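You operate a simulated robot arm through the tools that you are given. There is no shell and no other tool. Be economical: measure what you need, move in short steps, check, and stop when the job is done.

The job below is to be done with a simulated two-armed robot. You get a single attempt, and the scene is never put back.

TASK
Close the extractor's air leaks and run it till the display reads 20 kPa.
Fine: filter drawer shut and locked and BLEED shut before VAC goes on; it stays running.

The check looks at the end state, three seconds after you hand in, the way a careful person would. Anything else that was tipped, shoved, dropped, spilled or broken makes it a failure.

THE ROBOT
Two 7-joint arms with three-finger grippers on one trunk, on a base that drives. Base frame: it is fixed to the floor where the robot stands at the start and does not move with it; the origin is under the middle of the robot, x ahead of it, y to its left, z up. Lengths are in mm, angles in rad, forces in N, time in s.
The left shoulder is at the start at [70, 146, 787], the right one opposite. With the tool pointing down near the work surface each hand reaches from about 100 to 560 mm from the robot's upright axis, wherever it stands, measured 20 degrees to its own side. Places, roughly: bleed dial [400, -300, 800]; dump valve [400, -300, 500]; extractor display [400, -100, 800]; filter drawer [500, 0, 500]; filter lock knob [400, -200, 600]; jet switch [400, 0, 800]; vac switch [500, 100, 800]. Payload 2.2 kg a hand.
The tool frame of a hand sits at the grasp point between the pads (the TCP): z along the fingers, y along the line on which they close. The tips reach 28 mm beyond it. Largest opening 102 mm; the body of the gripper starts 71 mm behind the TCP.
Orientation is that of the tool frame in the base frame, as a unit quaternion [x, y, z, w]. With the fingers straight down and closing along the base's y, the tool's x points along the base's -x, its y along +y and its z along -z.

THE INTERFACE
- The arms move only by the tool jog_arm. It takes "left_commands", "right_commands" or both (then of equal length, played together; a hand with none holds still); each is a list of rows, each a list of 7 numbers: the turn, a rotation vector about the base's x, y, z in rad, then the shift along the base's x, y, z in mm, then the gripper command, from -1 (fully open) to 1 (shut), values between in proportion. In form: [[rx, ry, rz, x, y, z, claw], ...]. A call has 1 to 8 rows; each row is the pose to reach, as a shift and turn from the pose commanded when the call began. Rows are played at 5 a second. More than 50 mm and 0.15 rad between two rows, or a gripper value outside its range, and nothing of the call is played. A pose out of reach is approached as far as the arm can. The call stops where the force on the tool passes 40 N (or 10 N more than at its start, if that is more) or the arm is blocked; 0.2 s more then pass. Each finger halts on what it meets, pressing with about 31 N; the grip force reading is that of the motor and also rises with nothing between the fingers. The clock runs only during rows and for 0.2 s after the last one: add rows that repeat a pose to give the fingers time. The reply holds the time, the measured pose of the TCP, the force on the tool along the base axes, the opening and the grip force, in the units named above and with some noise, with the torque about the TCP (base axes, N m) and any sound that the robot's microphone picked up, and new pictures: "views" is both (left out), scene, wrist or none (wrist: the cameras of the hands that moved).
- Cameras (640 x 400 px; columns grow to the right, rows downward): "scene" is now at [138, -20.9, 1018.8]; the picture's right is [-0.25, -0.97, 0.00], its down [-0.53, 0.14, -0.84] and it looks along [0.81, -0.21, -0.55] (base axes); focal length 214 px, centre (320, 200). "left" rides on the left gripper at [72, 38, -86] in its tool frame; the picture's right is [-0.46, 0.89, 0.00], its down [-0.60, -0.32, -0.73] and it looks along [-0.65, -0.34, 0.68] (tool axes); focal length 256 px, centre (320, 200). "right" rides on the right gripper at [69, 44, -86] in its tool frame; the picture's right is [-0.53, 0.84, 0.00], its down [-0.58, -0.37, -0.73] and it looks along [-0.62, -0.39, 0.68] (tool axes); focal length 256 px, centre (320, 200). There is no depth. A picture from a camera that has moved, and an enlarged one, comes with that camera's place and axes in the base frame and with its lens.
- move_column(by): slides the trunk up (or, below 0, down) by that many mm; the arms and the scene camera ride with it, the base frame stays. It gives what a move gives, with no picture.
- steer(legs): drives the robot by 1 to 6 legs, each [ahead, left, turn to the left] in mm, mm and rad, along the robot's own axes; the way and the turn of a leg run together, so that a leg with both is an arc; at most 1500 mm and 3.142 rad a leg. The arms and the cameras ride along, it lands a little off, and it stops where it bumps. It gives what a move gives, and a new picture of the scene camera.
- turn_head(pan, tilt): turns the head with the scene camera to pan (to the left, within 1.501 rad either way) and tilt (down, from -0.506 to 1.204), counted from straight ahead of the robot. It gives what a move gives, and a new picture of the scene camera.
- zoom(camera, box): a new picture of the part [left, top, right, bottom] of that camera's present view, enlarged. It takes no simulated time.
- finish_job(): hands the job in; it is judged then, once.

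Work in short steps. Places have to be worked out from the pictures, the camera data and where the tool is seen: move nearer, look again, correct. Check each grasp and each placing, and mend what went wrong. You have 120 turns and 260 pictures in all, those below and enlarged ones among them. Open the grippers and draw the arms clear of the work before you hand the job in, unless the task says otherwise; then end with one line.

The tools are called after "Emit:" as a command line: name --argument value ..., lists and objects as JSON in quotes. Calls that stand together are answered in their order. jog_arm: Moves the arms, as the interface text tells. Its arguments: {"type":"object","properties":{"left_commands":{"type":"array","items":{"type":"array","items":{"type":"number"}}},"right_commands":{"type":"array","items":{"type":"array","items":{"type":"number"}}},"views":{"type":"string","enum":["both","scene","wrist","none"]}},"required":[]} The other tools are called the same way: move_column (by) slides the trunk up or down; steer (legs) drives the base; turn_head (pan, tilt) turns the head that bears the scene camera; zoom (camera, box) takes an enlarged picture of a part of a camera's view; finish_job () hands the job in.

At the start:

```text
t: 0.0
left_position: [453.6, 59.8, 937.1]
left_tcp_rot: [0.0, 1.0, 0.0, 0.001]
left_ft_force: [-0.4, 0.1, -0.5]
left_ft_torque: [0.01, 0.0, 0.01]
left_gripper_width: 102.0
left_grasp_force: 0.1
right_position: [413.3, -373.5, 921.5]
right_tcp_rot: [0.0, 1.0, -0.001, 0.0]
right_ft_force: [1.1, -0.4, 0.1]
right_ft_torque: [0.0, 0.0, 0.01]
right_gripper_width: 102.0
right_grasp_force: 0.1
trunk travel left (down, up): [-325.0, 615.0]
robot x, y, heading: [-1.8, 0.3, -0.001]
head pan, tilt: [-0.25, 0.581]
```

scene: 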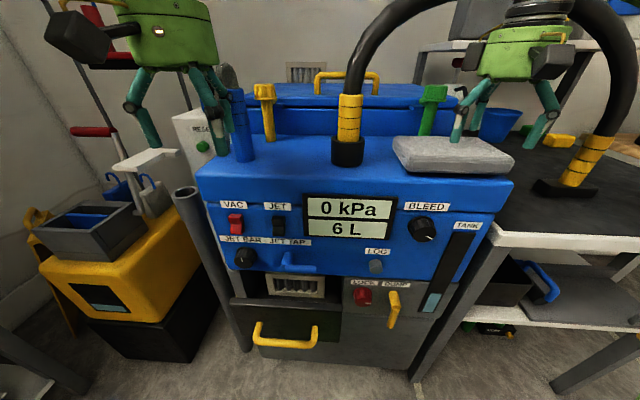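
right: 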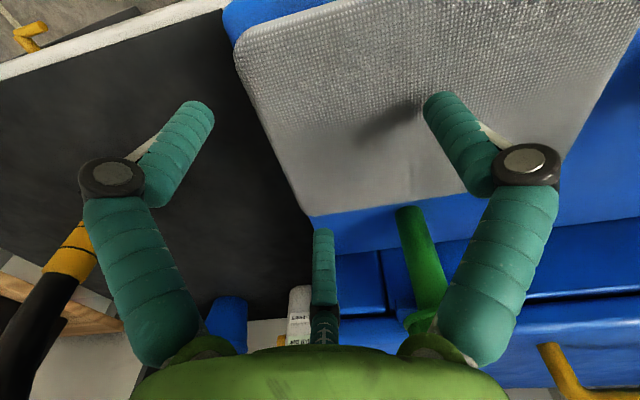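
left: 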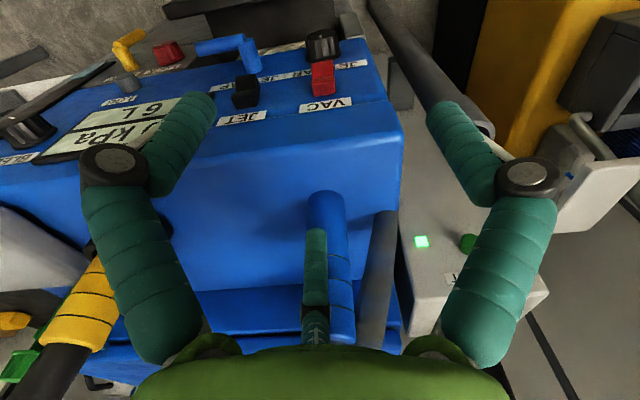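

I start by looking closely at the front panel from the scene camera.

Emit:
zoom --camera "scene" --box '[190, 180, 350, 280]'

Emit:
zoom --camera "scene" --box '[340, 180, 500, 280]'

Emit:
zoom --camera "scene" --box '[230, 260, 440, 391]'

Emit:
zoom --camera "scene" --box '[220, 60, 540, 180]'

```text
4.00 times, centred on (270, 230) of scene
camera zoom: at [138.0, -20.9, 1018.8], right [-0.25, -0.97, 0.0], down [-0.53, 0.14, -0.84], along [0.81, -0.21, -0.55], focal length 858 px, centre (520, 80)
```

zoom: 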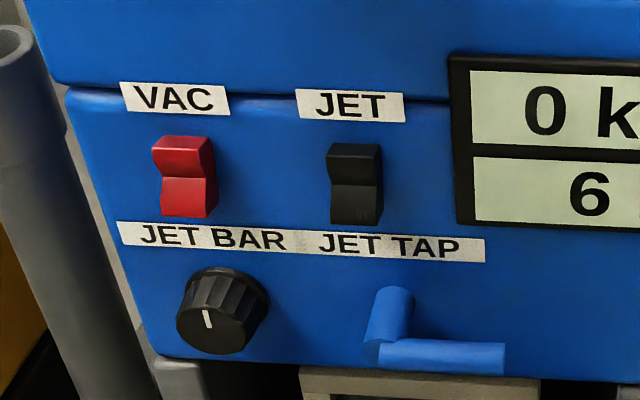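

```text
4.00 times, centred on (420, 230) of scene
camera zoom: at [138.0, -20.9, 1018.8], right [-0.25, -0.97, 0.0], down [-0.53, 0.14, -0.84], along [0.81, -0.21, -0.55], focal length 858 px, centre (-80, 80)
```

zoom: 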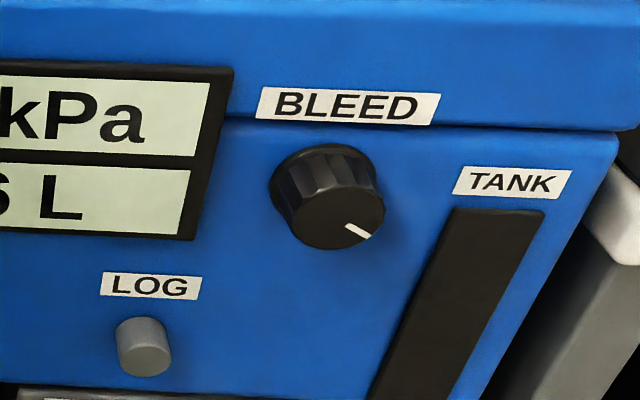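

```text
3.05 times, centred on (335, 326) of scene
camera zoom: at [138.0, -20.9, 1018.8], right [-0.25, -0.97, 0.0], down [-0.53, 0.14, -0.84], along [0.81, -0.21, -0.55], focal length 654 px, centre (274, -182)
```

zoom: 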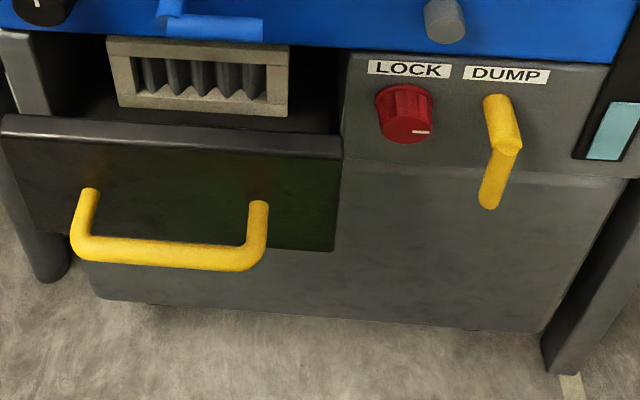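

```text
2.00 times, centred on (380, 120) of scene
camera zoom: at [138.0, -20.9, 1018.8], right [-0.25, -0.97, 0.0], down [-0.53, 0.14, -0.84], along [0.81, -0.21, -0.55], focal length 429 px, centre (200, 360)
```

zoom: 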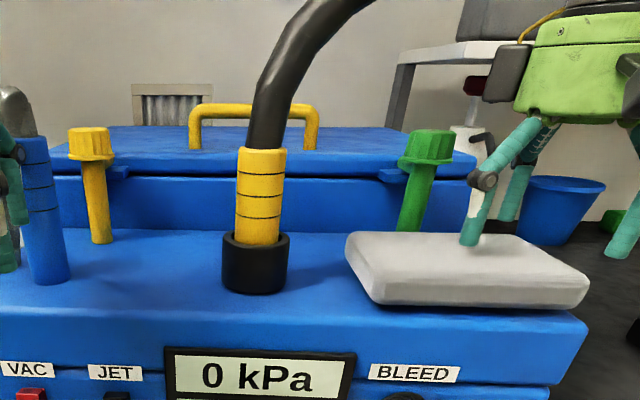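

Triangulating VAC (~[474,55,764]) and BLEED (~[375,-285,743]), the machine is turned about -0.28 rad. I turn the robot and back off a bit so I face it squarely and see all of it.

Emit:
steer --legs '[[-250, 0, 0], [0, 0, -0.27]]'

Emit:
turn_head --pan 0 --tilt 0.45

```text
t: 2.7
left_position: [204.7, -61.2, 936.9]
left_tcp_rot: [0.132, 0.991, 0.0, -0.001]
left_ft_force: [-0.3, -0.4, 0.0]
left_ft_torque: [-0.02, 0.02, -0.02]
left_gripper_width: 102.0
left_grasp_force: 0.0
right_position: [52.3, -468.0, 920.2]
right_tcp_rot: [0.131, 0.991, 0.0, 0.0]
right_ft_force: [0.2, -0.1, -0.6]
right_ft_torque: [0.01, -0.04, 0.02]
right_gripper_width: 102.1
right_grasp_force: 0.1
trunk travel left (down, up): [-325.0, 615.0]
robot x, y, heading: [-249.7, 3.6, -0.264]
head pan, tilt: [-0.25, 0.581]
camera scene: at [-121.1, -56.3, 1018.8], right [-0.49, -0.87, 0.0], down [-0.48, 0.27, -0.84], along [0.73, -0.41, -0.55], focal length 214 px, centre (320, 200)
```

scene: 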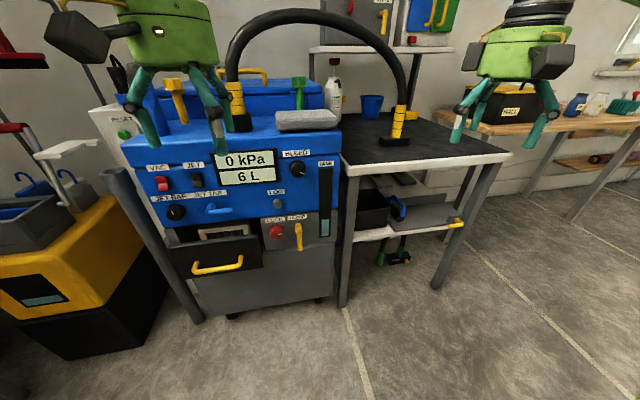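

```text
t: 3.5
left_position: [205.3, -60.8, 936.4]
left_tcp_rot: [0.131, 0.991, 0.0, 0.0]
left_ft_force: [-0.8, 0.8, -0.6]
left_ft_torque: [-0.05, -0.01, -0.03]
left_gripper_width: 102.0
left_grasp_force: 0.0
right_position: [51.2, -467.9, 921.3]
right_tcp_rot: [0.131, 0.991, -0.002, 0.0]
right_ft_force: [0.0, -0.7, 0.9]
right_ft_torque: [0.02, 0.03, -0.07]
right_gripper_width: 101.8
right_grasp_force: 0.2
trunk travel left (down, up): [-325.0, 615.0]
robot x, y, heading: [-249.2, -2.2, -0.263]
head pan, tilt: [0.0, 0.45]
camera scene: at [-109.6, -36.3, 1030.6], right [-0.26, -0.97, 0.0], down [-0.42, 0.11, -0.9], along [0.87, -0.24, -0.44], focal length 214 px, centre (320, 200)
```

scene: 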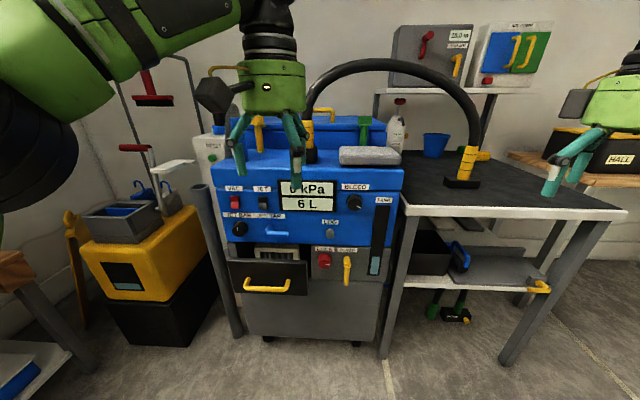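

I zoom on the drawer, dump, dial and the lid/tank.

Emit:
zoom --camera "scene" --box '[215, 235, 405, 354]'

Emit:
zoom --camera "scene" --box '[300, 85, 500, 210]'

Emit:
zoom --camera "scene" --box '[380, 20, 560, 132]'

```text
3.36 times, centred on (310, 294) of scene
camera zoom: at [-109.6, -36.3, 1030.6], right [-0.26, -0.97, 0.0], down [-0.42, 0.11, -0.9], along [0.87, -0.24, -0.44], focal length 721 px, centre (354, -118)
```

zoom: 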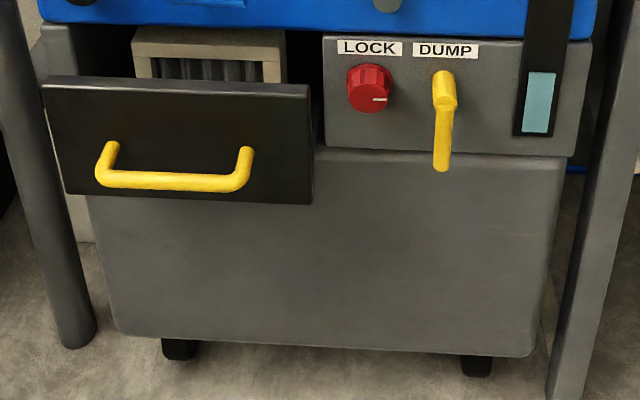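

```text
3.20 times, centred on (400, 148) of scene
camera zoom: at [-109.6, -36.3, 1030.6], right [-0.26, -0.97, 0.0], down [-0.42, 0.11, -0.9], along [0.87, -0.24, -0.44], focal length 686 px, centre (64, 368)
```

zoom: 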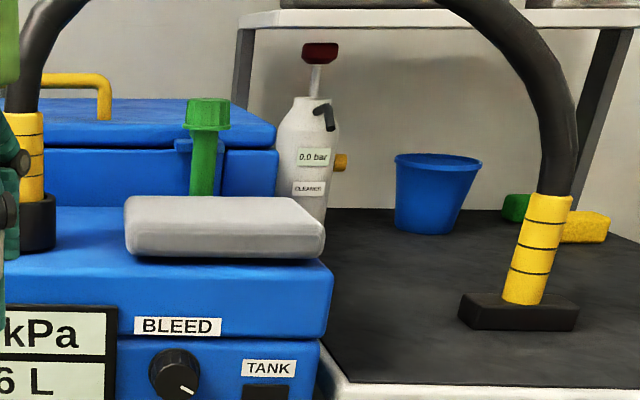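

```text
3.56 times, centred on (470, 76) of scene
camera zoom: at [-109.6, -36.3, 1030.6], right [-0.26, -0.97, 0.0], down [-0.42, 0.11, -0.9], along [0.87, -0.24, -0.44], focal length 763 px, centre (-213, 641)
```

zoom: 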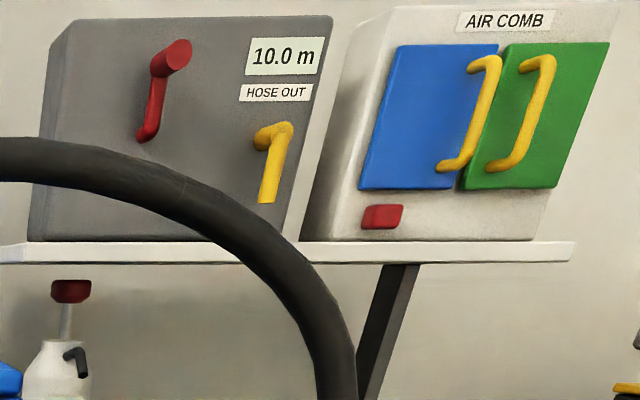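

The dump must already be closed (6 L held, nothing draining). I recentre the base on the machine and start turning both hands to point forward, raising nothing near the machine (panel is ~680 mm ahead).

Emit:
steer --legs '[[0, 67, 0]]'

Emit:
jog_arm --left_commands '[[-0.036, -0.135, 0, 0, 10, -10, -1], [-0.073, -0.27, 0, 0, 20, -20, -1], [-0.109, -0.405, 0, 0, 30, -30, -1], [-0.146, -0.541, 0, 0, 40, -40, -1], [-0.182, -0.676, 0, 0, 50, -50, -1], [-0.218, -0.811, 0, 0, 60, -60, -1], [-0.255, -0.946, 0, 0, 70, -70, -1], [-0.291, -1.081, 0, 0, 80, -80, -1]]' --right_commands '[[-0.036, -0.135, 0, 0, 0, -10, -1], [-0.073, -0.27, 0, 0, 0, -20, -1], [-0.109, -0.405, 0, 0, 0, -30, -1], [-0.146, -0.541, 0, 0, 0, -40, -1], [-0.182, -0.676, 0, 0, 0, -50, -1], [-0.218, -0.811, 0, 0, 0, -60, -1], [-0.255, -0.946, 0, 0, 0, -70, -1], [-0.291, -1.081, 0, 0, 0, -80, -1]]' --views "scene"

```text
t: 4.5
left_position: [222.8, 3.3, 935.6]
left_tcp_rot: [0.132, 0.991, -0.001, -0.001]
left_ft_force: [0.2, -0.5, -0.1]
left_ft_torque: [-0.03, 0.0, -0.01]
left_gripper_width: 102.0
left_grasp_force: 0.0
right_position: [69.3, -402.6, 920.9]
right_tcp_rot: [0.132, 0.991, 0.0, -0.001]
right_ft_force: [-0.3, -0.1, -0.4]
right_ft_torque: [-0.03, 0.05, 0.01]
right_gripper_width: 102.1
right_grasp_force: 0.1
trunk travel left (down, up): [-325.0, 615.0]
robot x, y, heading: [-231.3, 65.0, -0.265]
head pan, tilt: [0.0, 0.45]
camera scene: at [-92.0, 28.9, 1030.6], right [-0.26, -0.96, 0.0], down [-0.42, 0.11, -0.9], along [0.87, -0.24, -0.44], focal length 214 px, centre (320, 200)
```

scene: 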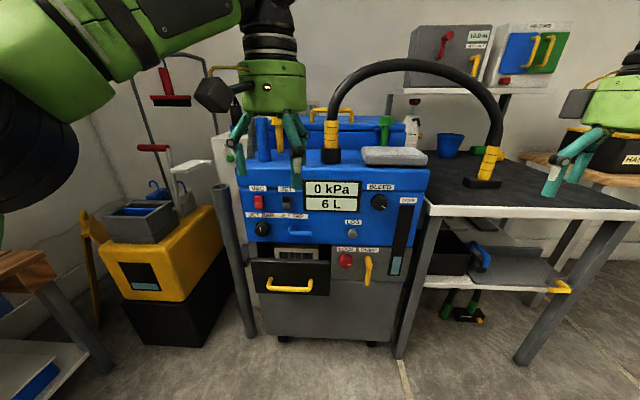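

```text
t: 6.3
left_position: [223.2, 83.9, 855.6]
left_tcp_rot: [0.112, 0.839, -0.069, 0.527]
left_ft_force: [0.0, 0.4, 0.2]
left_ft_torque: [-0.01, -0.01, 0.0]
left_gripper_width: 101.8
left_grasp_force: 0.0
right_position: [67.9, -403.6, 839.5]
right_tcp_rot: [0.112, 0.839, -0.071, 0.527]
right_ft_force: [-0.5, -0.6, 0.3]
right_ft_torque: [0.01, 0.02, -0.02]
right_gripper_width: 102.2
right_grasp_force: 0.0
trunk travel left (down, up): [-325.0, 615.0]
robot x, y, heading: [-230.6, 66.8, -0.26]
head pan, tilt: [0.0, 0.45]
camera scene: at [-92.3, 28.5, 1030.8], right [-0.26, -0.97, 0.0], down [-0.42, 0.11, -0.9], along [0.87, -0.24, -0.43], focal length 214 px, centre (320, 200)
```

scene: 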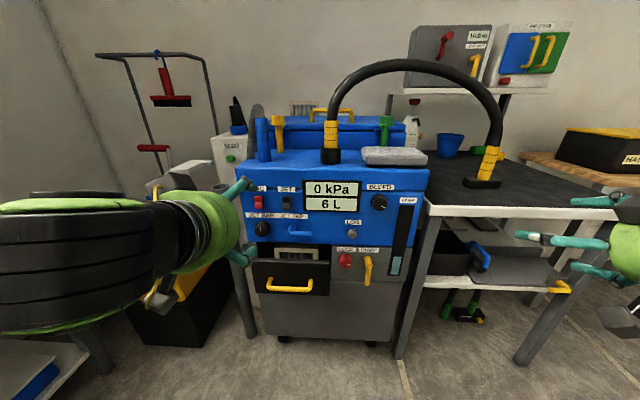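

Good. I finish the rotation to horizontal and zoom to measure the controls from here.

Emit:
jog_arm --left_commands '[[-0.032, -0.12, 0, 0, 0, 0, -1], [-0.065, -0.24, 0, 0, 0, 0, -1], [-0.097, -0.36, 0, 0, 0, 0, -1], [-0.129, -0.48, 0, 0, 0, 0, -1]]' --right_commands '[[-0.032, -0.12, 0, 0, 20, 0, -1], [-0.065, -0.24, 0, 0, 40, 0, -1], [-0.097, -0.36, 0, 0, 60, 0, -1], [-0.129, -0.48, 0, 0, 80, 0, -1]]' --views "wrist"

Emit:
zoom --camera "scene" --box '[230, 80, 440, 211]'

Emit:
zoom --camera "scene" --box '[230, 170, 440, 301]'

```text
t: 7.3
left_position: [261.7, 44.9, 878.1]
left_tcp_rot: [0.091, 0.685, -0.093, 0.717]
left_ft_force: [0.4, -0.5, -0.4]
left_ft_torque: [0.01, 0.0, 0.0]
left_gripper_width: 102.1
left_grasp_force: 0.1
left hand out of reach, approached as far as the arm can: row 1, 2, 3, 4
right_position: [112.5, -400.1, 873.5]
right_tcp_rot: [0.091, 0.685, -0.093, 0.717]
right_ft_force: [0.1, 0.1, 0.0]
right_ft_torque: [0.0, 0.02, 0.01]
right_gripper_width: 102.0
right_grasp_force: 0.0
right hand out of reach, approached as far as the arm can: row 1, 2, 3, 4
trunk travel left (down, up): [-325.0, 615.0]
robot x, y, heading: [-230.2, 65.4, -0.267]
head pan, tilt: [0.0, 0.45]
camera right: at [43.7, -336.4, 801.9], right [0.19, 0.82, 0.54], down [-0.83, -0.16, 0.54], along [0.53, -0.55, 0.65], focal length 256 px, centre (320, 200)
camera left: at [192.2, 104.1, 801.2], right [0.21, 0.86, 0.47], down [-0.81, -0.11, 0.57], along [0.54, -0.5, 0.68], focal length 256 px, centre (320, 200)
```

right: 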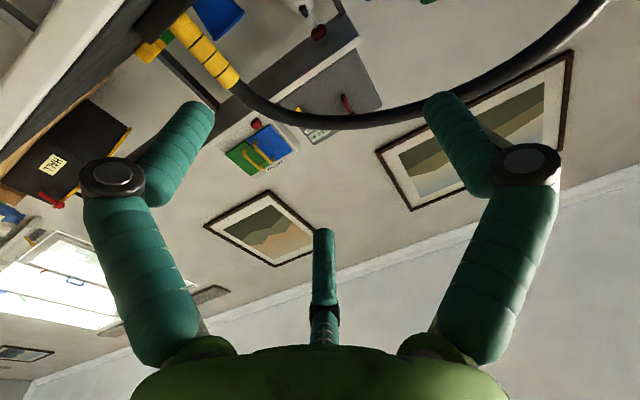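
left: 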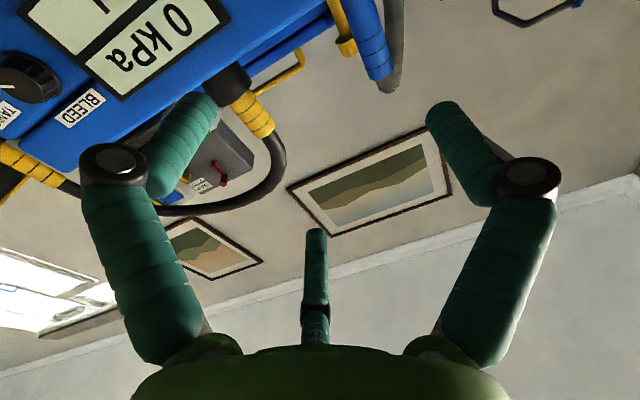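

```text
3.05 times, centred on (335, 146) of scene
camera zoom: at [-91.5, 27.8, 1030.6], right [-0.26, -0.96, 0.0], down [-0.42, 0.11, -0.9], along [0.87, -0.24, -0.44], focal length 654 px, centre (274, 366)
```

zoom: 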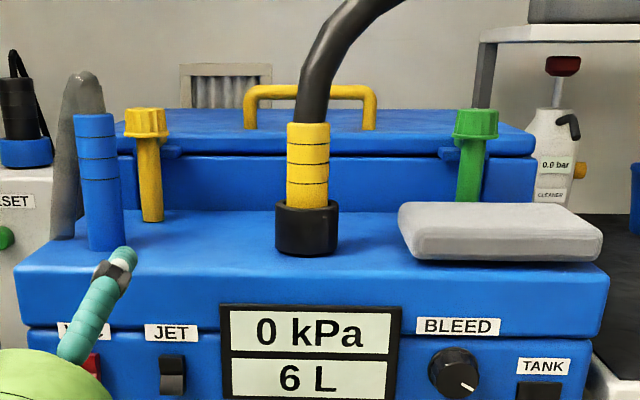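

```text
3.05 times, centred on (335, 236) of scene
camera zoom: at [-91.5, 27.8, 1030.6], right [-0.26, -0.96, 0.0], down [-0.42, 0.11, -0.9], along [0.87, -0.24, -0.44], focal length 654 px, centre (274, 92)
```

zoom: 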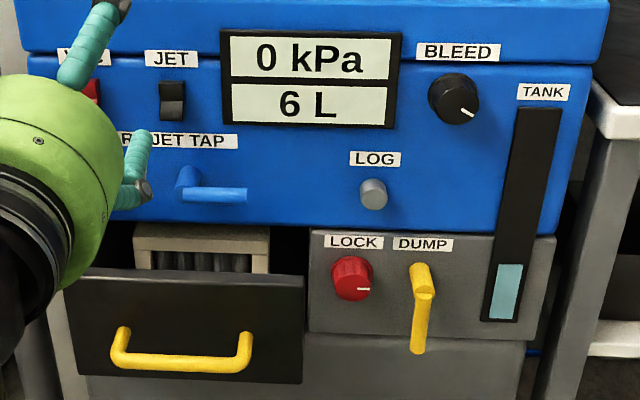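

Triangulated (machine axes: ahead e=(0.965,-0.262), left l=(0.262,0.965)): JET ahead 445/left 97/z 761; LOCK knob 431/-78/562; drawer handle 342/88/540. I lower the trunk so both hands work at drawer height, closing the left fist first.

Emit:
move_column --by -230

Emit:
jog_arm --left_commands '[[0, 0, 0, 0, 0, -20, 1], [0, 0, 0, 0, 0, -40, 1], [0, 0, 0, 0, 0, -40, 1], [0, 0, 0, 0, 0, -40, 1]]' --views "scene"

```text
t: 9.7
left_position: [259.4, 46.5, 647.6]
left_tcp_rot: [0.091, 0.685, -0.094, 0.717]
left_ft_force: [0.8, 0.3, -0.4]
left_ft_torque: [-0.01, 0.01, -0.01]
left_gripper_width: 102.0
left_grasp_force: 0.1
right_position: [112.2, -399.0, 644.0]
right_tcp_rot: [0.092, 0.685, -0.095, 0.717]
right_ft_force: [0.2, 0.5, 0.4]
right_ft_torque: [0.01, -0.02, 0.0]
right_gripper_width: 102.2
right_grasp_force: 0.0
trunk travel left (down, up): [-95.0, 845.0]
robot x, y, heading: [-228.7, 64.7, -0.267]
head pan, tilt: [0.0, 0.45]
```

```text
t: 10.7
left_position: [268.4, 38.4, 609.9]
left_tcp_rot: [0.091, 0.685, -0.094, 0.717]
left_ft_force: [0.0, -0.7, 0.8]
left_ft_torque: [0.03, -0.03, 0.0]
left_gripper_width: 2.1
left_grasp_force: 31.2
left hand out of reach, approached as far as the arm can: row 1, 2, 3, 4
right_position: [111.4, -399.5, 643.5]
right_tcp_rot: [0.091, 0.685, -0.093, 0.717]
right_ft_force: [0.0, -0.4, 0.1]
right_ft_torque: [0.0, -0.01, 0.01]
right_gripper_width: 102.2
right_grasp_force: 0.0
trunk travel left (down, up): [-95.0, 845.0]
robot x, y, heading: [-232.8, 66.0, -0.264]
head pan, tilt: [0.0, 0.45]
camera scene: at [-92.1, 28.3, 800.6], right [-0.26, -0.96, 0.0], down [-0.42, 0.11, -0.9], along [0.87, -0.24, -0.44], focal length 214 px, centre (320, 200)
```

scene: 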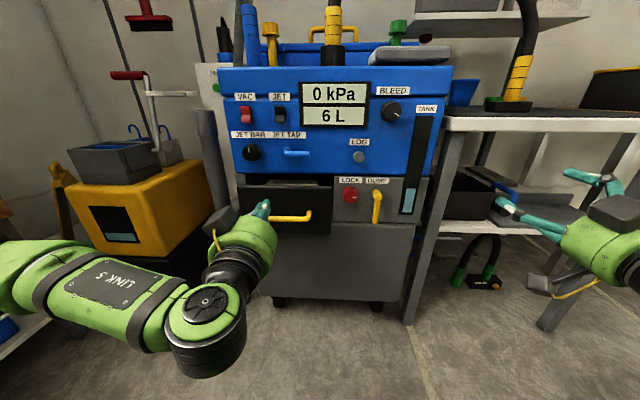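

The left fist is in front of the drawer's left part; I zoom to see it relative to the handle.

Emit:
zoom --camera "scene" --box '[220, 150, 420, 275]'

```text
3.20 times, centred on (320, 212) of scene
camera zoom: at [-92.1, 28.3, 800.6], right [-0.26, -0.96, 0.0], down [-0.42, 0.11, -0.9], along [0.87, -0.24, -0.44], focal length 686 px, centre (320, 160)
```

zoom: 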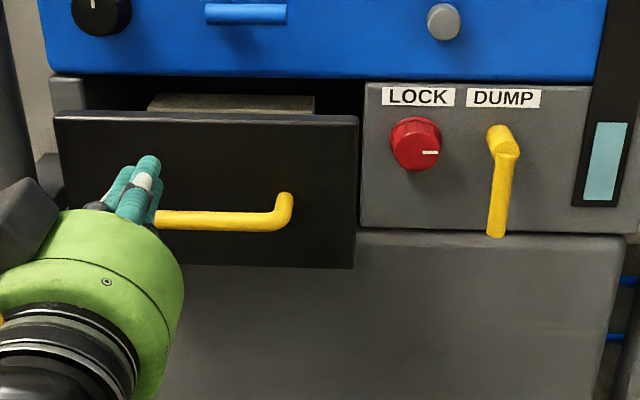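

Fist is in line but a bit left; I move right ~21, down ~33 and forward a little, and check how the commanded pose relates to the measured one.

Emit:
jog_arm --left_commands '[[0, 0, 0, 5, -15, -15, 1], [0, 0, 0, 15, -28, -33, 1], [0, 0, 0, 24, -30, -33, 1]]' --views "scene"

```text
t: 11.5
left_position: [290.9, 7.1, 577.5]
left_tcp_rot: [0.091, 0.685, -0.093, 0.717]
left_ft_force: [0.1, -0.4, 0.1]
left_ft_torque: [0.0, 0.01, 0.03]
left_gripper_width: 2.0
left_grasp_force: 31.2
right_position: [112.1, -398.7, 643.6]
right_tcp_rot: [0.091, 0.685, -0.094, 0.717]
right_ft_force: [0.0, 0.3, -0.4]
right_ft_torque: [0.02, 0.0, -0.02]
right_gripper_width: 102.2
right_grasp_force: 0.0
trunk travel left (down, up): [-95.0, 845.0]
robot x, y, heading: [-230.8, 66.2, -0.264]
head pan, tilt: [0.0, 0.45]
camera scene: at [-92.1, 28.3, 800.6], right [-0.26, -0.96, 0.0], down [-0.42, 0.11, -0.9], along [0.87, -0.24, -0.44], focal length 214 px, centre (320, 200)
```

scene: 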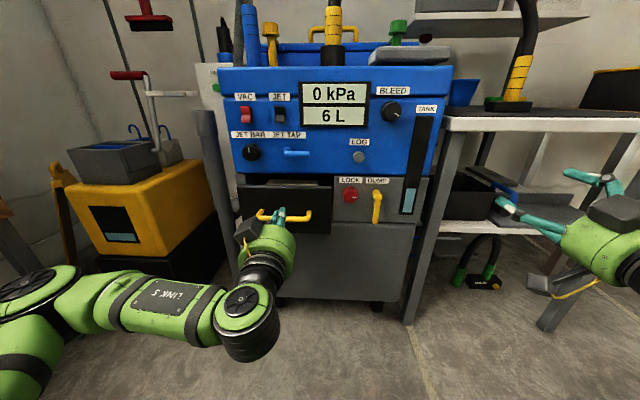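

Tracks well: TCP ahead 279, left 83, z 577. I now push forward slowly.

Emit:
jog_arm --left_commands '[[0, 0, 0, 19.3, -5.2, 0, 1], [0, 0, 0, 38.6, -10.5, 0, 1], [0, 0, 0, 53, -14.4, 0, 1], [0, 0, 0, 67.5, -18.3, 0, 1], [0, 0, 0, 82, -22.3, 0, 1], [0, 0, 0, 96.5, -26.2, 0, 1]]' --views "scene"

Emit:
zoom --camera "scene" --box '[220, 150, 420, 275]'

```text
t: 12.9
left_position: [387.6, -17.8, 578.2]
left_tcp_rot: [0.091, 0.685, -0.093, 0.717]
left_ft_force: [-0.3, 0.6, -0.5]
left_ft_torque: [0.01, 0.05, 0.0]
left_gripper_width: 2.4
left_grasp_force: 31.3
right_position: [111.7, -399.8, 642.9]
right_tcp_rot: [0.091, 0.685, -0.094, 0.717]
right_ft_force: [-0.7, -0.3, -0.3]
right_ft_torque: [0.01, 0.0, -0.02]
right_gripper_width: 101.9
right_grasp_force: 0.0
trunk travel left (down, up): [-95.0, 845.0]
robot x, y, heading: [-230.0, 63.9, -0.265]
head pan, tilt: [0.0, 0.45]
camera scene: at [-92.1, 28.4, 800.7], right [-0.26, -0.97, 0.0], down [-0.42, 0.11, -0.9], along [0.87, -0.24, -0.44], focal length 214 px, centre (320, 200)
```

scene: 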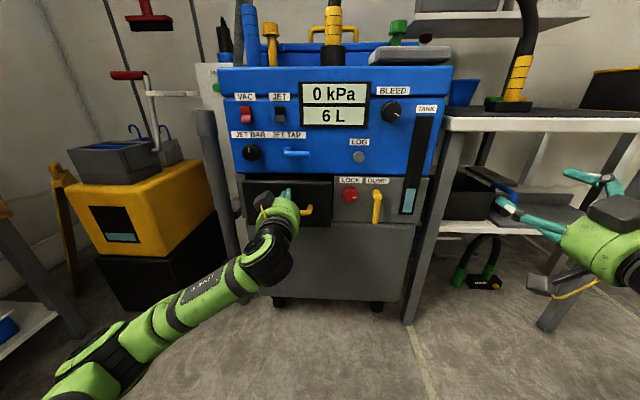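

```text
3.20 times, centred on (320, 212) of scene
camera zoom: at [-92.1, 28.4, 800.7], right [-0.26, -0.97, 0.0], down [-0.42, 0.11, -0.9], along [0.87, -0.24, -0.44], focal length 686 px, centre (320, 160)
```

zoom: 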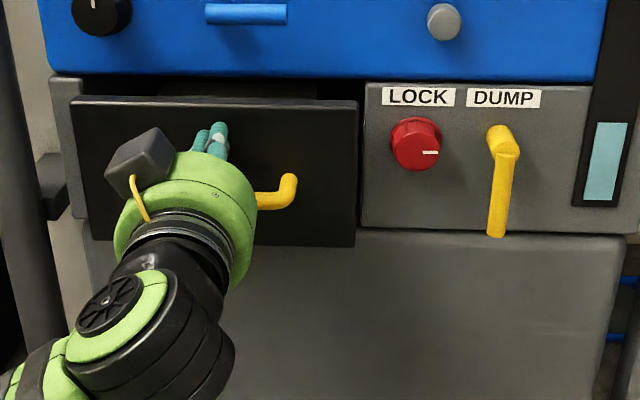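

The drawer is sliding in freely (front now near ahead 407). I keep pushing till it stops.

Emit:
jog_arm --left_commands '[[0, 0, 0, 9.6, -2.6, 0, 1], [0, 0, 0, 19.3, -5.2, 0, 1], [0, 0, 0, 29, -7.9, 0, 1], [0, 0, 0, 38.6, -10.5, 0, 1], [0, 0, 0, 48.3, -13.1, 0, 1], [0, 0, 0, 58, -15.7, 0, 1]]' --views "scene"

Emit:
zoom --camera "scene" --box '[220, 150, 420, 275]'

```text
t: 13.9
left_position: [419.1, -26.4, 576.2]
left_tcp_rot: [0.091, 0.686, -0.094, 0.716]
left_ft_force: [-15.8, 8.9, -0.6]
left_ft_torque: [0.09, 0.16, -0.03]
left_gripper_width: 2.1
left_grasp_force: 31.0
right_position: [109.9, -398.4, 645.4]
right_tcp_rot: [0.091, 0.684, -0.094, 0.717]
right_ft_force: [0.1, -0.2, -0.3]
right_ft_torque: [0.0, 0.02, 0.03]
right_gripper_width: 101.9
right_grasp_force: 0.1
trunk travel left (down, up): [-95.0, 845.0]
robot x, y, heading: [-236.4, 64.2, -0.264]
head pan, tilt: [0.0, 0.45]
stopped in row 4 (left hand): the force on the tool passed its limit at 56 N (the readings are from after the stop); the commanded pose is now the measured one
camera scene: at [-93.7, 29.4, 800.9], right [-0.26, -0.97, 0.0], down [-0.42, 0.11, -0.9], along [0.87, -0.24, -0.43], focal length 214 px, centre (320, 200)
```

scene: 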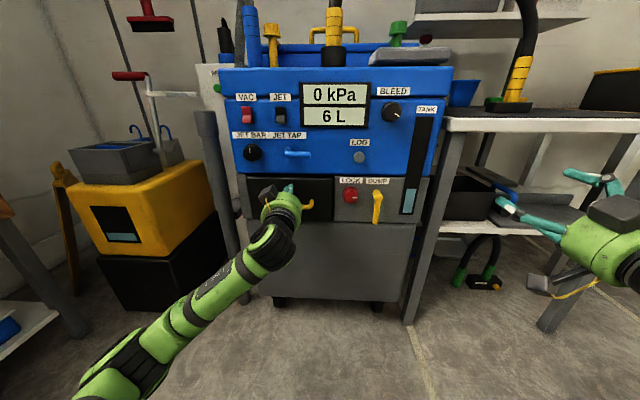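

```text
3.20 times, centred on (320, 212) of scene
camera zoom: at [-93.7, 29.4, 800.9], right [-0.26, -0.97, 0.0], down [-0.42, 0.11, -0.9], along [0.87, -0.24, -0.43], focal length 686 px, centre (320, 160)
```

zoom: 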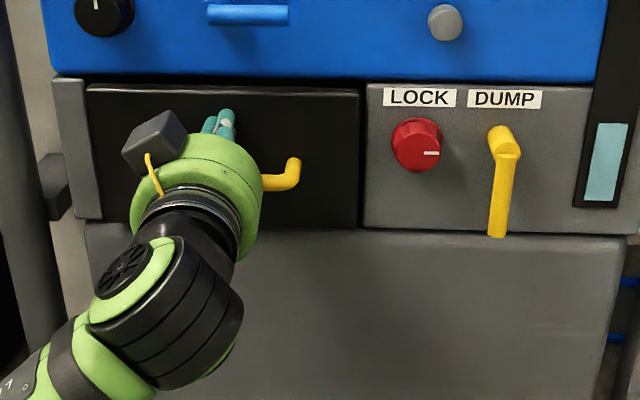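

Drawer front is flush now. I back the left fist straight out and swing it left; meanwhile the right hand starts toward the lock knob.

Emit:
jog_arm --left_commands '[[0, 0, 0, -24, 6.6, 0, 1], [0, 0, 0, -48, 13, 0, 1], [0, 0, 0, -84, 23, 0, 1], [0, 0, 0, -110, 40, 10, 1], [0, 0, 0, -110, 80, 30, 1], [0, 0, 0, -110, 120, 50, 1]]' --right_commands '[[0, 0, 0, 30, 0, 0, -0.3], [0, 0, 0, 60, 0, 0, -0.3], [0, 0, 0, 90, 10, -10, -0.3], [0, 0, 0, 110, 40, -25, -0.3], [0, 0, 0, 130, 80, -40, -0.3], [0, 0, 0, 150, 120, -60, -0.3]]' --views "scene"

```text
t: 15.3
left_position: [311.5, 94.4, 626.3]
left_tcp_rot: [0.094, 0.686, -0.094, 0.715]
left_ft_force: [0.5, 0.2, 0.1]
left_ft_torque: [-0.04, -0.01, 0.02]
left_gripper_width: 2.1
left_grasp_force: 30.6
right_position: [262.7, -281.7, 583.2]
right_tcp_rot: [0.092, 0.685, -0.095, 0.717]
right_ft_force: [-0.8, 0.3, -0.2]
right_ft_torque: [0.02, 0.03, 0.02]
right_gripper_width: 66.3
right_grasp_force: 0.0
trunk travel left (down, up): [-95.0, 845.0]
robot x, y, heading: [-231.7, 67.1, -0.268]
head pan, tilt: [0.0, 0.45]
camera scene: at [-92.5, 28.5, 800.7], right [-0.26, -0.97, 0.0], down [-0.42, 0.11, -0.9], along [0.87, -0.24, -0.44], focal length 214 px, centre (320, 200)
```

scene: 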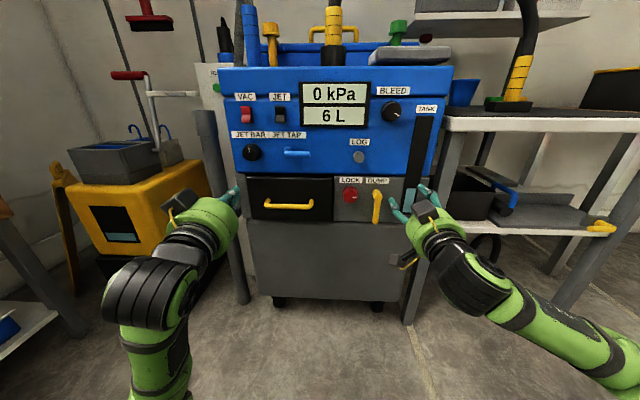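

Drawer is flush. I bring the right hand in front of the lock knob (estimated ahead 433, left -81, z 560), still well off the dump lever.

Emit:
jog_arm --right_commands '[[0, 0, 0, 0, 30, -10, -0.3], [0, 0, 0, 7, 60, -20, -0.3], [0, 0, 0, 14, 90, -23, -0.3], [0, 0, 0, 20.4, 121, -23, -0.3]]' --views "both"

Emit:
zoom --camera "scene" --box '[270, 150, 430, 250]'

```text
t: 16.3
left_position: [310.3, 95.4, 627.6]
left_tcp_rot: [0.092, 0.686, -0.093, 0.716]
left_ft_force: [0.3, -0.2, 0.1]
left_ft_torque: [0.0, 0.03, -0.02]
left_gripper_width: 2.5
left_grasp_force: 31.0
right_position: [280.6, -158.7, 559.2]
right_tcp_rot: [0.092, 0.684, -0.095, 0.717]
right_ft_force: [-0.6, -0.7, -0.3]
right_ft_torque: [-0.02, -0.02, 0.0]
right_gripper_width: 66.3
right_grasp_force: 0.1
trunk travel left (down, up): [-95.0, 845.0]
robot x, y, heading: [-232.2, 66.9, -0.265]
head pan, tilt: [0.0, 0.45]
camera scene: at [-92.5, 28.5, 800.7], right [-0.26, -0.97, 0.0], down [-0.42, 0.11, -0.9], along [0.87, -0.24, -0.44], focal length 214 px, centre (320, 200)
camera right: at [213.0, -95.6, 488.2], right [0.2, 0.82, 0.53], down [-0.83, -0.16, 0.54], along [0.53, -0.55, 0.65], focal length 256 px, centre (320, 200)
```

scene: 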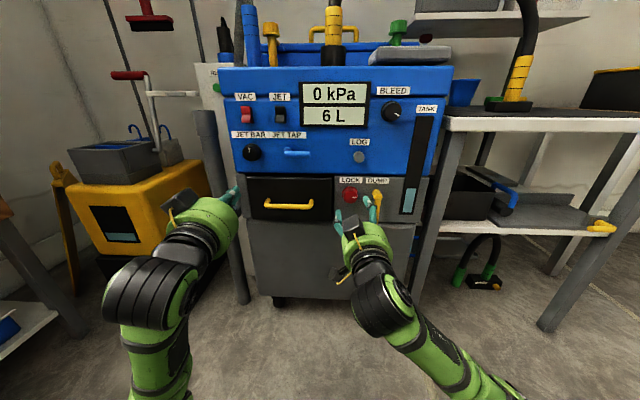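
right: 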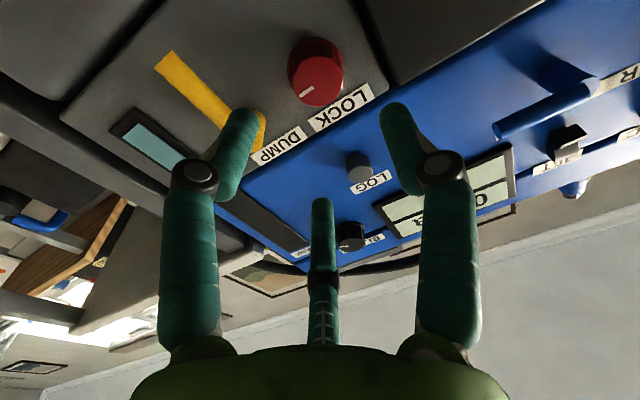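

```text
4.00 times, centred on (350, 200) of scene
camera zoom: at [-92.5, 28.5, 800.7], right [-0.26, -0.97, 0.0], down [-0.42, 0.11, -0.9], along [0.87, -0.24, -0.44], focal length 858 px, centre (200, 200)
```

zoom: 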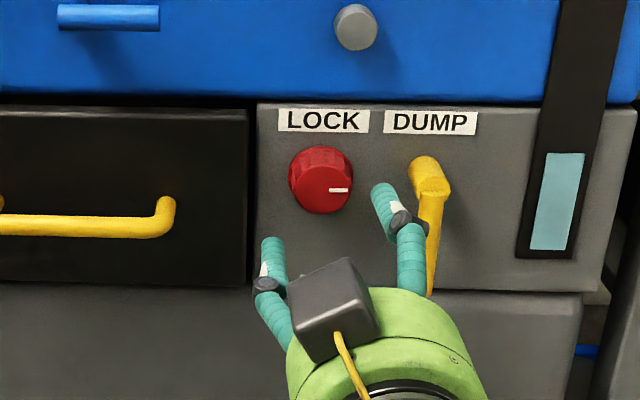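

The hand shows three jaws (one at +y, two opposite), so it centres round knobs; wrist and scene agree on the lock knob face at ahead 433, left -81, z 562. I level the tool and go in to just short of the knob.

Emit:
jog_arm --right_commands '[[0.006, 0.022, 0, 23, -7.7, 3, -0.3], [0.012, 0.045, 0, 46, -14, 3, -0.3], [0.012, 0.045, 0, 69, -20.3, 3, -0.3]]' --views "both"

Emit:
zoom --camera "scene" --box '[300, 160, 412, 230]'

```text
t: 17.1
left_position: [311.0, 95.8, 625.3]
left_tcp_rot: [0.092, 0.687, -0.093, 0.715]
left_ft_force: [0.5, 0.1, 0.2]
left_ft_torque: [0.02, -0.02, 0.0]
left_gripper_width: 2.0
left_grasp_force: 31.0
right_position: [350.6, -178.8, 565.2]
right_tcp_rot: [0.092, 0.702, -0.091, 0.701]
right_ft_force: [0.2, -0.1, 0.0]
right_ft_torque: [-0.02, 0.0, -0.02]
right_gripper_width: 66.3
right_grasp_force: 0.0
trunk travel left (down, up): [-95.0, 845.0]
robot x, y, heading: [-230.1, 64.8, -0.264]
head pan, tilt: [0.0, 0.45]
camera scene: at [-92.4, 28.6, 800.6], right [-0.26, -0.97, 0.0], down [-0.42, 0.11, -0.9], along [0.87, -0.24, -0.44], focal length 214 px, centre (320, 200)
camera right: at [279.8, -115.3, 497.4], right [0.22, 0.82, 0.54], down [-0.8, -0.16, 0.58], along [0.56, -0.56, 0.62], focal length 256 px, centre (320, 200)
```

scene: 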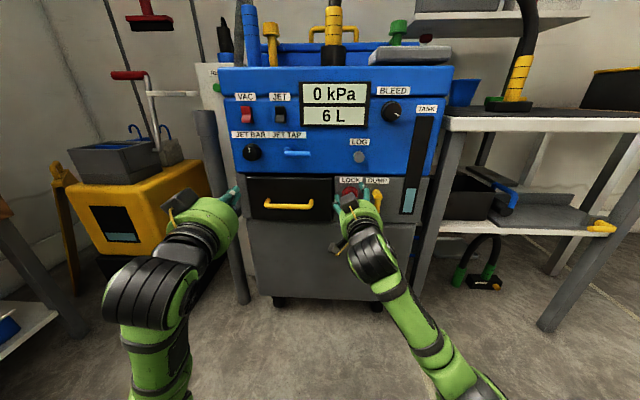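
right: 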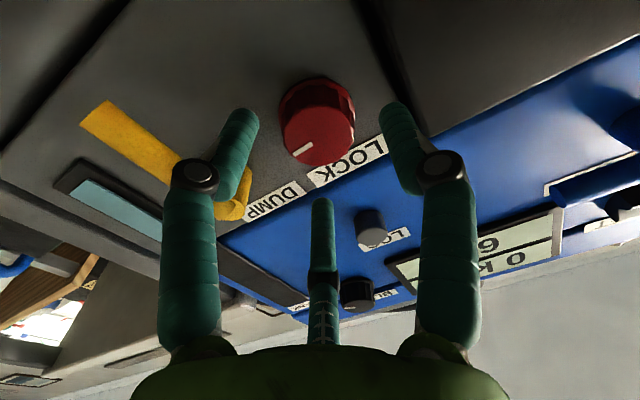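

```text
5.71 times, centred on (356, 195) of scene
camera zoom: at [-92.4, 28.6, 800.6], right [-0.26, -0.97, 0.0], down [-0.42, 0.11, -0.9], along [0.87, -0.24, -0.44], focal length 1226 px, centre (114, 229)
```

zoom: 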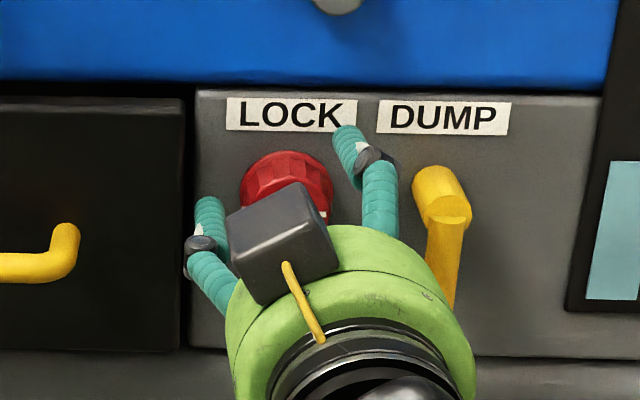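

Knob is centred between the jaws. I advance 30 mm and close on it.

Emit:
jog_arm --right_commands '[[0, 0, 0, 10, -2.6, 0, -0.3], [0, 0, 0, 19.3, -5.2, 0, -0.3], [0, 0, 0, 29, -7.8, 0, -0.3], [0, 0, 0, 29, -7.8, 0, 1], [0, 0, 0, 29, -7.8, 0, 1], [0, 0, 0, 29, -7.8, 0, 1]]' --views "both"

Emit:
zoom --camera "scene" --box '[300, 160, 412, 230]'

```text
t: 18.1
left_position: [308.8, 94.3, 628.1]
left_tcp_rot: [0.092, 0.686, -0.093, 0.716]
left_ft_force: [0.7, -0.3, 1.2]
left_ft_torque: [0.0, -0.04, -0.02]
left_gripper_width: 2.3
left_grasp_force: 30.4
right_position: [376.0, -187.7, 565.4]
right_tcp_rot: [0.094, 0.701, -0.096, 0.701]
right_ft_force: [-20.2, 3.4, 1.9]
right_ft_torque: [0.07, 0.38, -0.98]
right_gripper_width: 43.9
right_grasp_force: 45.3
trunk travel left (down, up): [-95.0, 845.0]
robot x, y, heading: [-233.2, 64.8, -0.267]
head pan, tilt: [0.0, 0.45]
stopped in row 5 (right hand): the force on the tool passed its limit at 60 N (the readings are from after the stop); the commanded pose is now the measured one
camera scene: at [-95.4, 28.7, 801.1], right [-0.26, -0.96, 0.0], down [-0.42, 0.11, -0.9], along [0.87, -0.24, -0.43], focal length 214 px, centre (320, 200)
camera right: at [304.3, -123.3, 497.5], right [0.23, 0.82, 0.53], down [-0.8, -0.16, 0.58], along [0.55, -0.56, 0.62], focal length 256 px, centre (320, 200)
```

scene: 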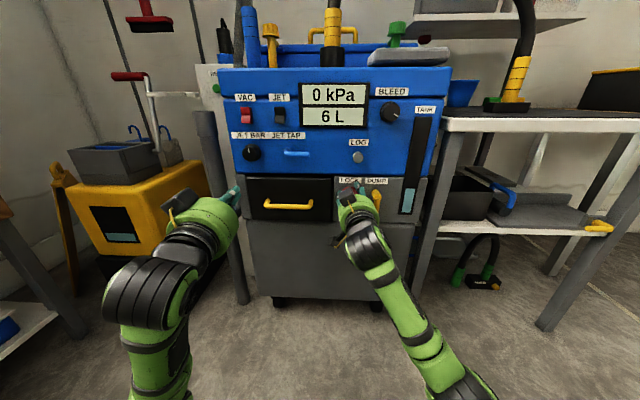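
right: 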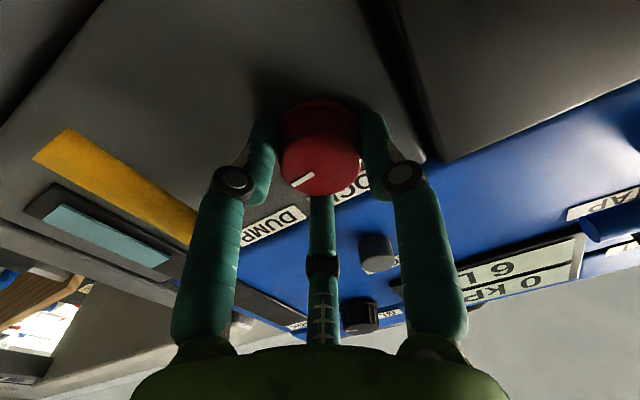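

```text
5.71 times, centred on (356, 195) of scene
camera zoom: at [-95.4, 28.7, 801.1], right [-0.26, -0.96, 0.0], down [-0.42, 0.11, -0.9], along [0.87, -0.24, -0.43], focal length 1226 px, centre (114, 229)
```

zoom: 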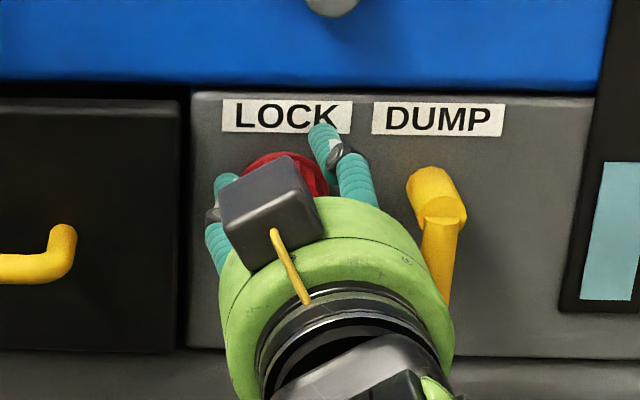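

The knob is gripped (43.9 mm). I ease back 3 mm off the panel and try turning clockwise a little to feel which way it goes.

Emit:
jog_arm --right_commands '[[0, 0, 0, -2.9, 0.8, 0, 1], [0.13, -0.036, 0, -2.9, 0.8, 0, 1], [0.26, -0.072, 0, -2.9, 0.8, 0, 1], [0.39, -0.108, 0, -2.9, 0.8, 0, 1], [0.39, -0.108, 0, -2.9, 0.8, 0, 1]]' --views "wrist"

```text
t: 19.3
left_position: [309.9, 95.6, 625.5]
left_tcp_rot: [0.091, 0.686, -0.094, 0.715]
left_ft_force: [0.6, 0.7, -0.3]
left_ft_torque: [0.0, 0.02, -0.01]
left_gripper_width: 2.0
left_grasp_force: 30.6
right_position: [375.8, -183.9, 559.7]
right_tcp_rot: [0.232, 0.671, 0.049, 0.703]
right_ft_force: [-4.5, 14.2, -8.3]
right_ft_torque: [-1.16, 0.31, -0.9]
right_gripper_width: 39.0
right_grasp_force: 45.0
trunk travel left (down, up): [-95.0, 845.0]
robot x, y, heading: [-229.2, 64.9, -0.265]
head pan, tilt: [0.0, 0.45]
camera right: at [309.7, -97.7, 515.8], right [0.15, 0.55, 0.82], down [-0.85, -0.35, 0.39], along [0.51, -0.76, 0.41], focal length 256 px, centre (320, 200)
```

right: 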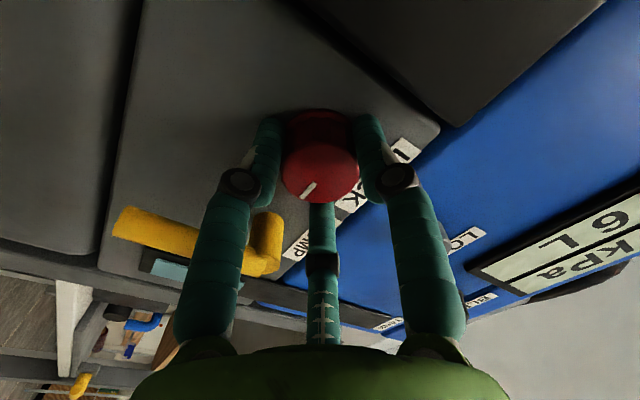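

The knob barely followed (it slipped in the jaws, resisting torque ~1.2 N m), so clockwise looks blocked. I turn back and try counter-clockwise.

Emit:
jog_arm --right_commands '[[-0.13, 0.036, 0, 0, 0, 2, 1], [-0.26, 0.072, 0, 0, 0, 4, 1], [-0.39, 0.108, 0, 0, -1, 5, 1], [-0.52, 0.143, 0, 0, -1, 5, 1], [-0.65, 0.179, 0, 0, -1, 5, 1], [-0.78, 0.215, 0, 0, -1, 5, 1], [-0.78, 0.215, 0, 0, -1, 5, 1]]' --views "wrist"

```text
t: 20.0
left_position: [310.3, 95.0, 626.7]
left_tcp_rot: [0.093, 0.687, -0.094, 0.714]
left_ft_force: [-0.1, -0.7, 0.4]
left_ft_torque: [0.01, 0.01, -0.01]
left_gripper_width: 2.0
left_grasp_force: 30.9
right_position: [376.2, -183.4, 560.2]
right_tcp_rot: [0.123, 0.704, -0.06, 0.697]
right_ft_force: [3.3, 2.9, -3.6]
right_ft_torque: [-0.25, -0.62, -0.88]
right_gripper_width: 39.0
right_grasp_force: 44.6
trunk travel left (down, up): [-95.0, 845.0]
robot x, y, heading: [-230.7, 65.0, -0.266]
head pan, tilt: [0.0, 0.45]
stopped in row 3 (right hand): the force on the tool passed its limit at 43 N (the readings are from after the stop); the commanded pose is now the measured one
camera right: at [304.0, -114.6, 498.8], right [0.22, 0.77, 0.6], down [-0.8, -0.21, 0.56], along [0.56, -0.61, 0.57], focal length 256 px, centre (320, 200)
```

right: 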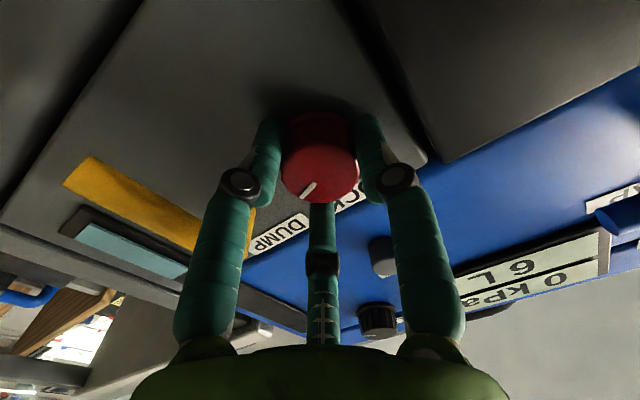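

Now the knob went along with the jaws counter-clockwise; the stop came from my sideways shift. The hand sits centred with low force, so I turn on the spot.

Emit:
jog_arm --right_commands '[[-0.1, 0.027, 0, 0, 0, 0, 1], [-0.2, 0.055, 0, 0, 0, 0, 1], [-0.3, 0.082, 0, 0, 0, 0, 1], [-0.4, 0.109, 0, 0, 0, 0, 1], [-0.5, 0.136, 0, 0, 0, 0, 1]]' --views "wrist"

```text
t: 21.2
left_position: [310.1, 95.7, 624.9]
left_tcp_rot: [0.093, 0.687, -0.094, 0.715]
left_ft_force: [1.1, -0.7, 0.0]
left_ft_torque: [0.02, 0.04, 0.0]
left_gripper_width: 1.9
left_grasp_force: 31.1
right_position: [375.7, -185.0, 560.6]
right_tcp_rot: [-0.057, 0.713, -0.241, 0.656]
right_ft_force: [-6.7, 5.8, -8.7]
right_ft_torque: [0.27, 0.65, -0.66]
right_gripper_width: 39.0
right_grasp_force: 45.3
trunk travel left (down, up): [-95.0, 845.0]
robot x, y, heading: [-231.2, 62.2, -0.267]
head pan, tilt: [0.0, 0.45]
camera right: at [294.2, -151.1, 482.6], right [0.27, 0.95, 0.13], down [-0.71, 0.11, 0.69], along [0.65, -0.28, 0.71], focal length 256 px, centre (320, 200)
```

right: 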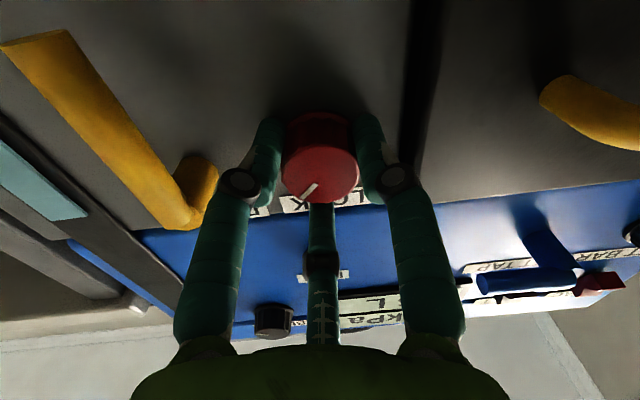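

The knob follows. I continue counter-clockwise toward the pointer-up position.

Emit:
jog_arm --right_commands '[[-0.1, 0.027, 0, 0, 0, 0, 1], [-0.2, 0.055, 0, 0, 0, 0, 1], [-0.3, 0.082, 0, 0, 0, 0, 1], [-0.4, 0.109, 0, 0, 0, 0, 1], [-0.5, 0.136, 0, 0, 0, 0, 1], [-0.6, 0.164, 0, 0, 0, 0, 1], [-0.7, 0.191, 0, 0, 0, 0, 1]]' --views "wrist"

```text
t: 22.8
left_position: [309.7, 95.9, 626.2]
left_tcp_rot: [0.092, 0.687, -0.094, 0.715]
left_ft_force: [0.3, -0.3, -0.2]
left_ft_torque: [-0.01, 0.01, 0.0]
left_gripper_width: 2.1
left_grasp_force: 30.9
right_position: [375.6, -184.1, 559.8]
right_tcp_rot: [-0.302, 0.645, -0.463, 0.528]
right_ft_force: [-7.3, 6.1, -11.4]
right_ft_torque: [0.25, 0.79, -0.03]
right_gripper_width: 38.6
right_grasp_force: 44.9
trunk travel left (down, up): [-95.0, 845.0]
robot x, y, heading: [-233.1, 65.4, -0.263]
head pan, tilt: [0.0, 0.45]
camera right: at [279.9, -204.7, 495.1], right [0.22, 0.8, -0.56], down [-0.59, 0.57, 0.57], along [0.78, 0.2, 0.6], focal length 256 px, centre (320, 200)
```

right: 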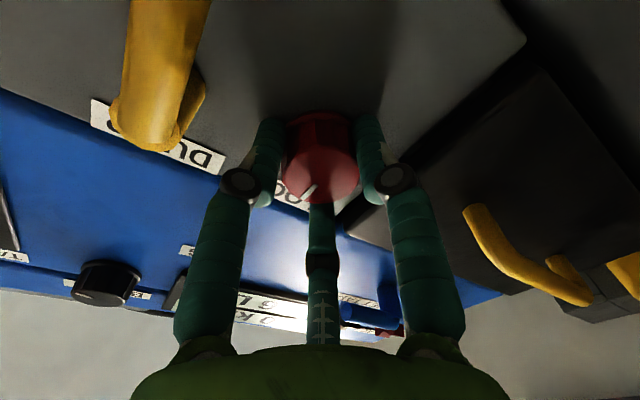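

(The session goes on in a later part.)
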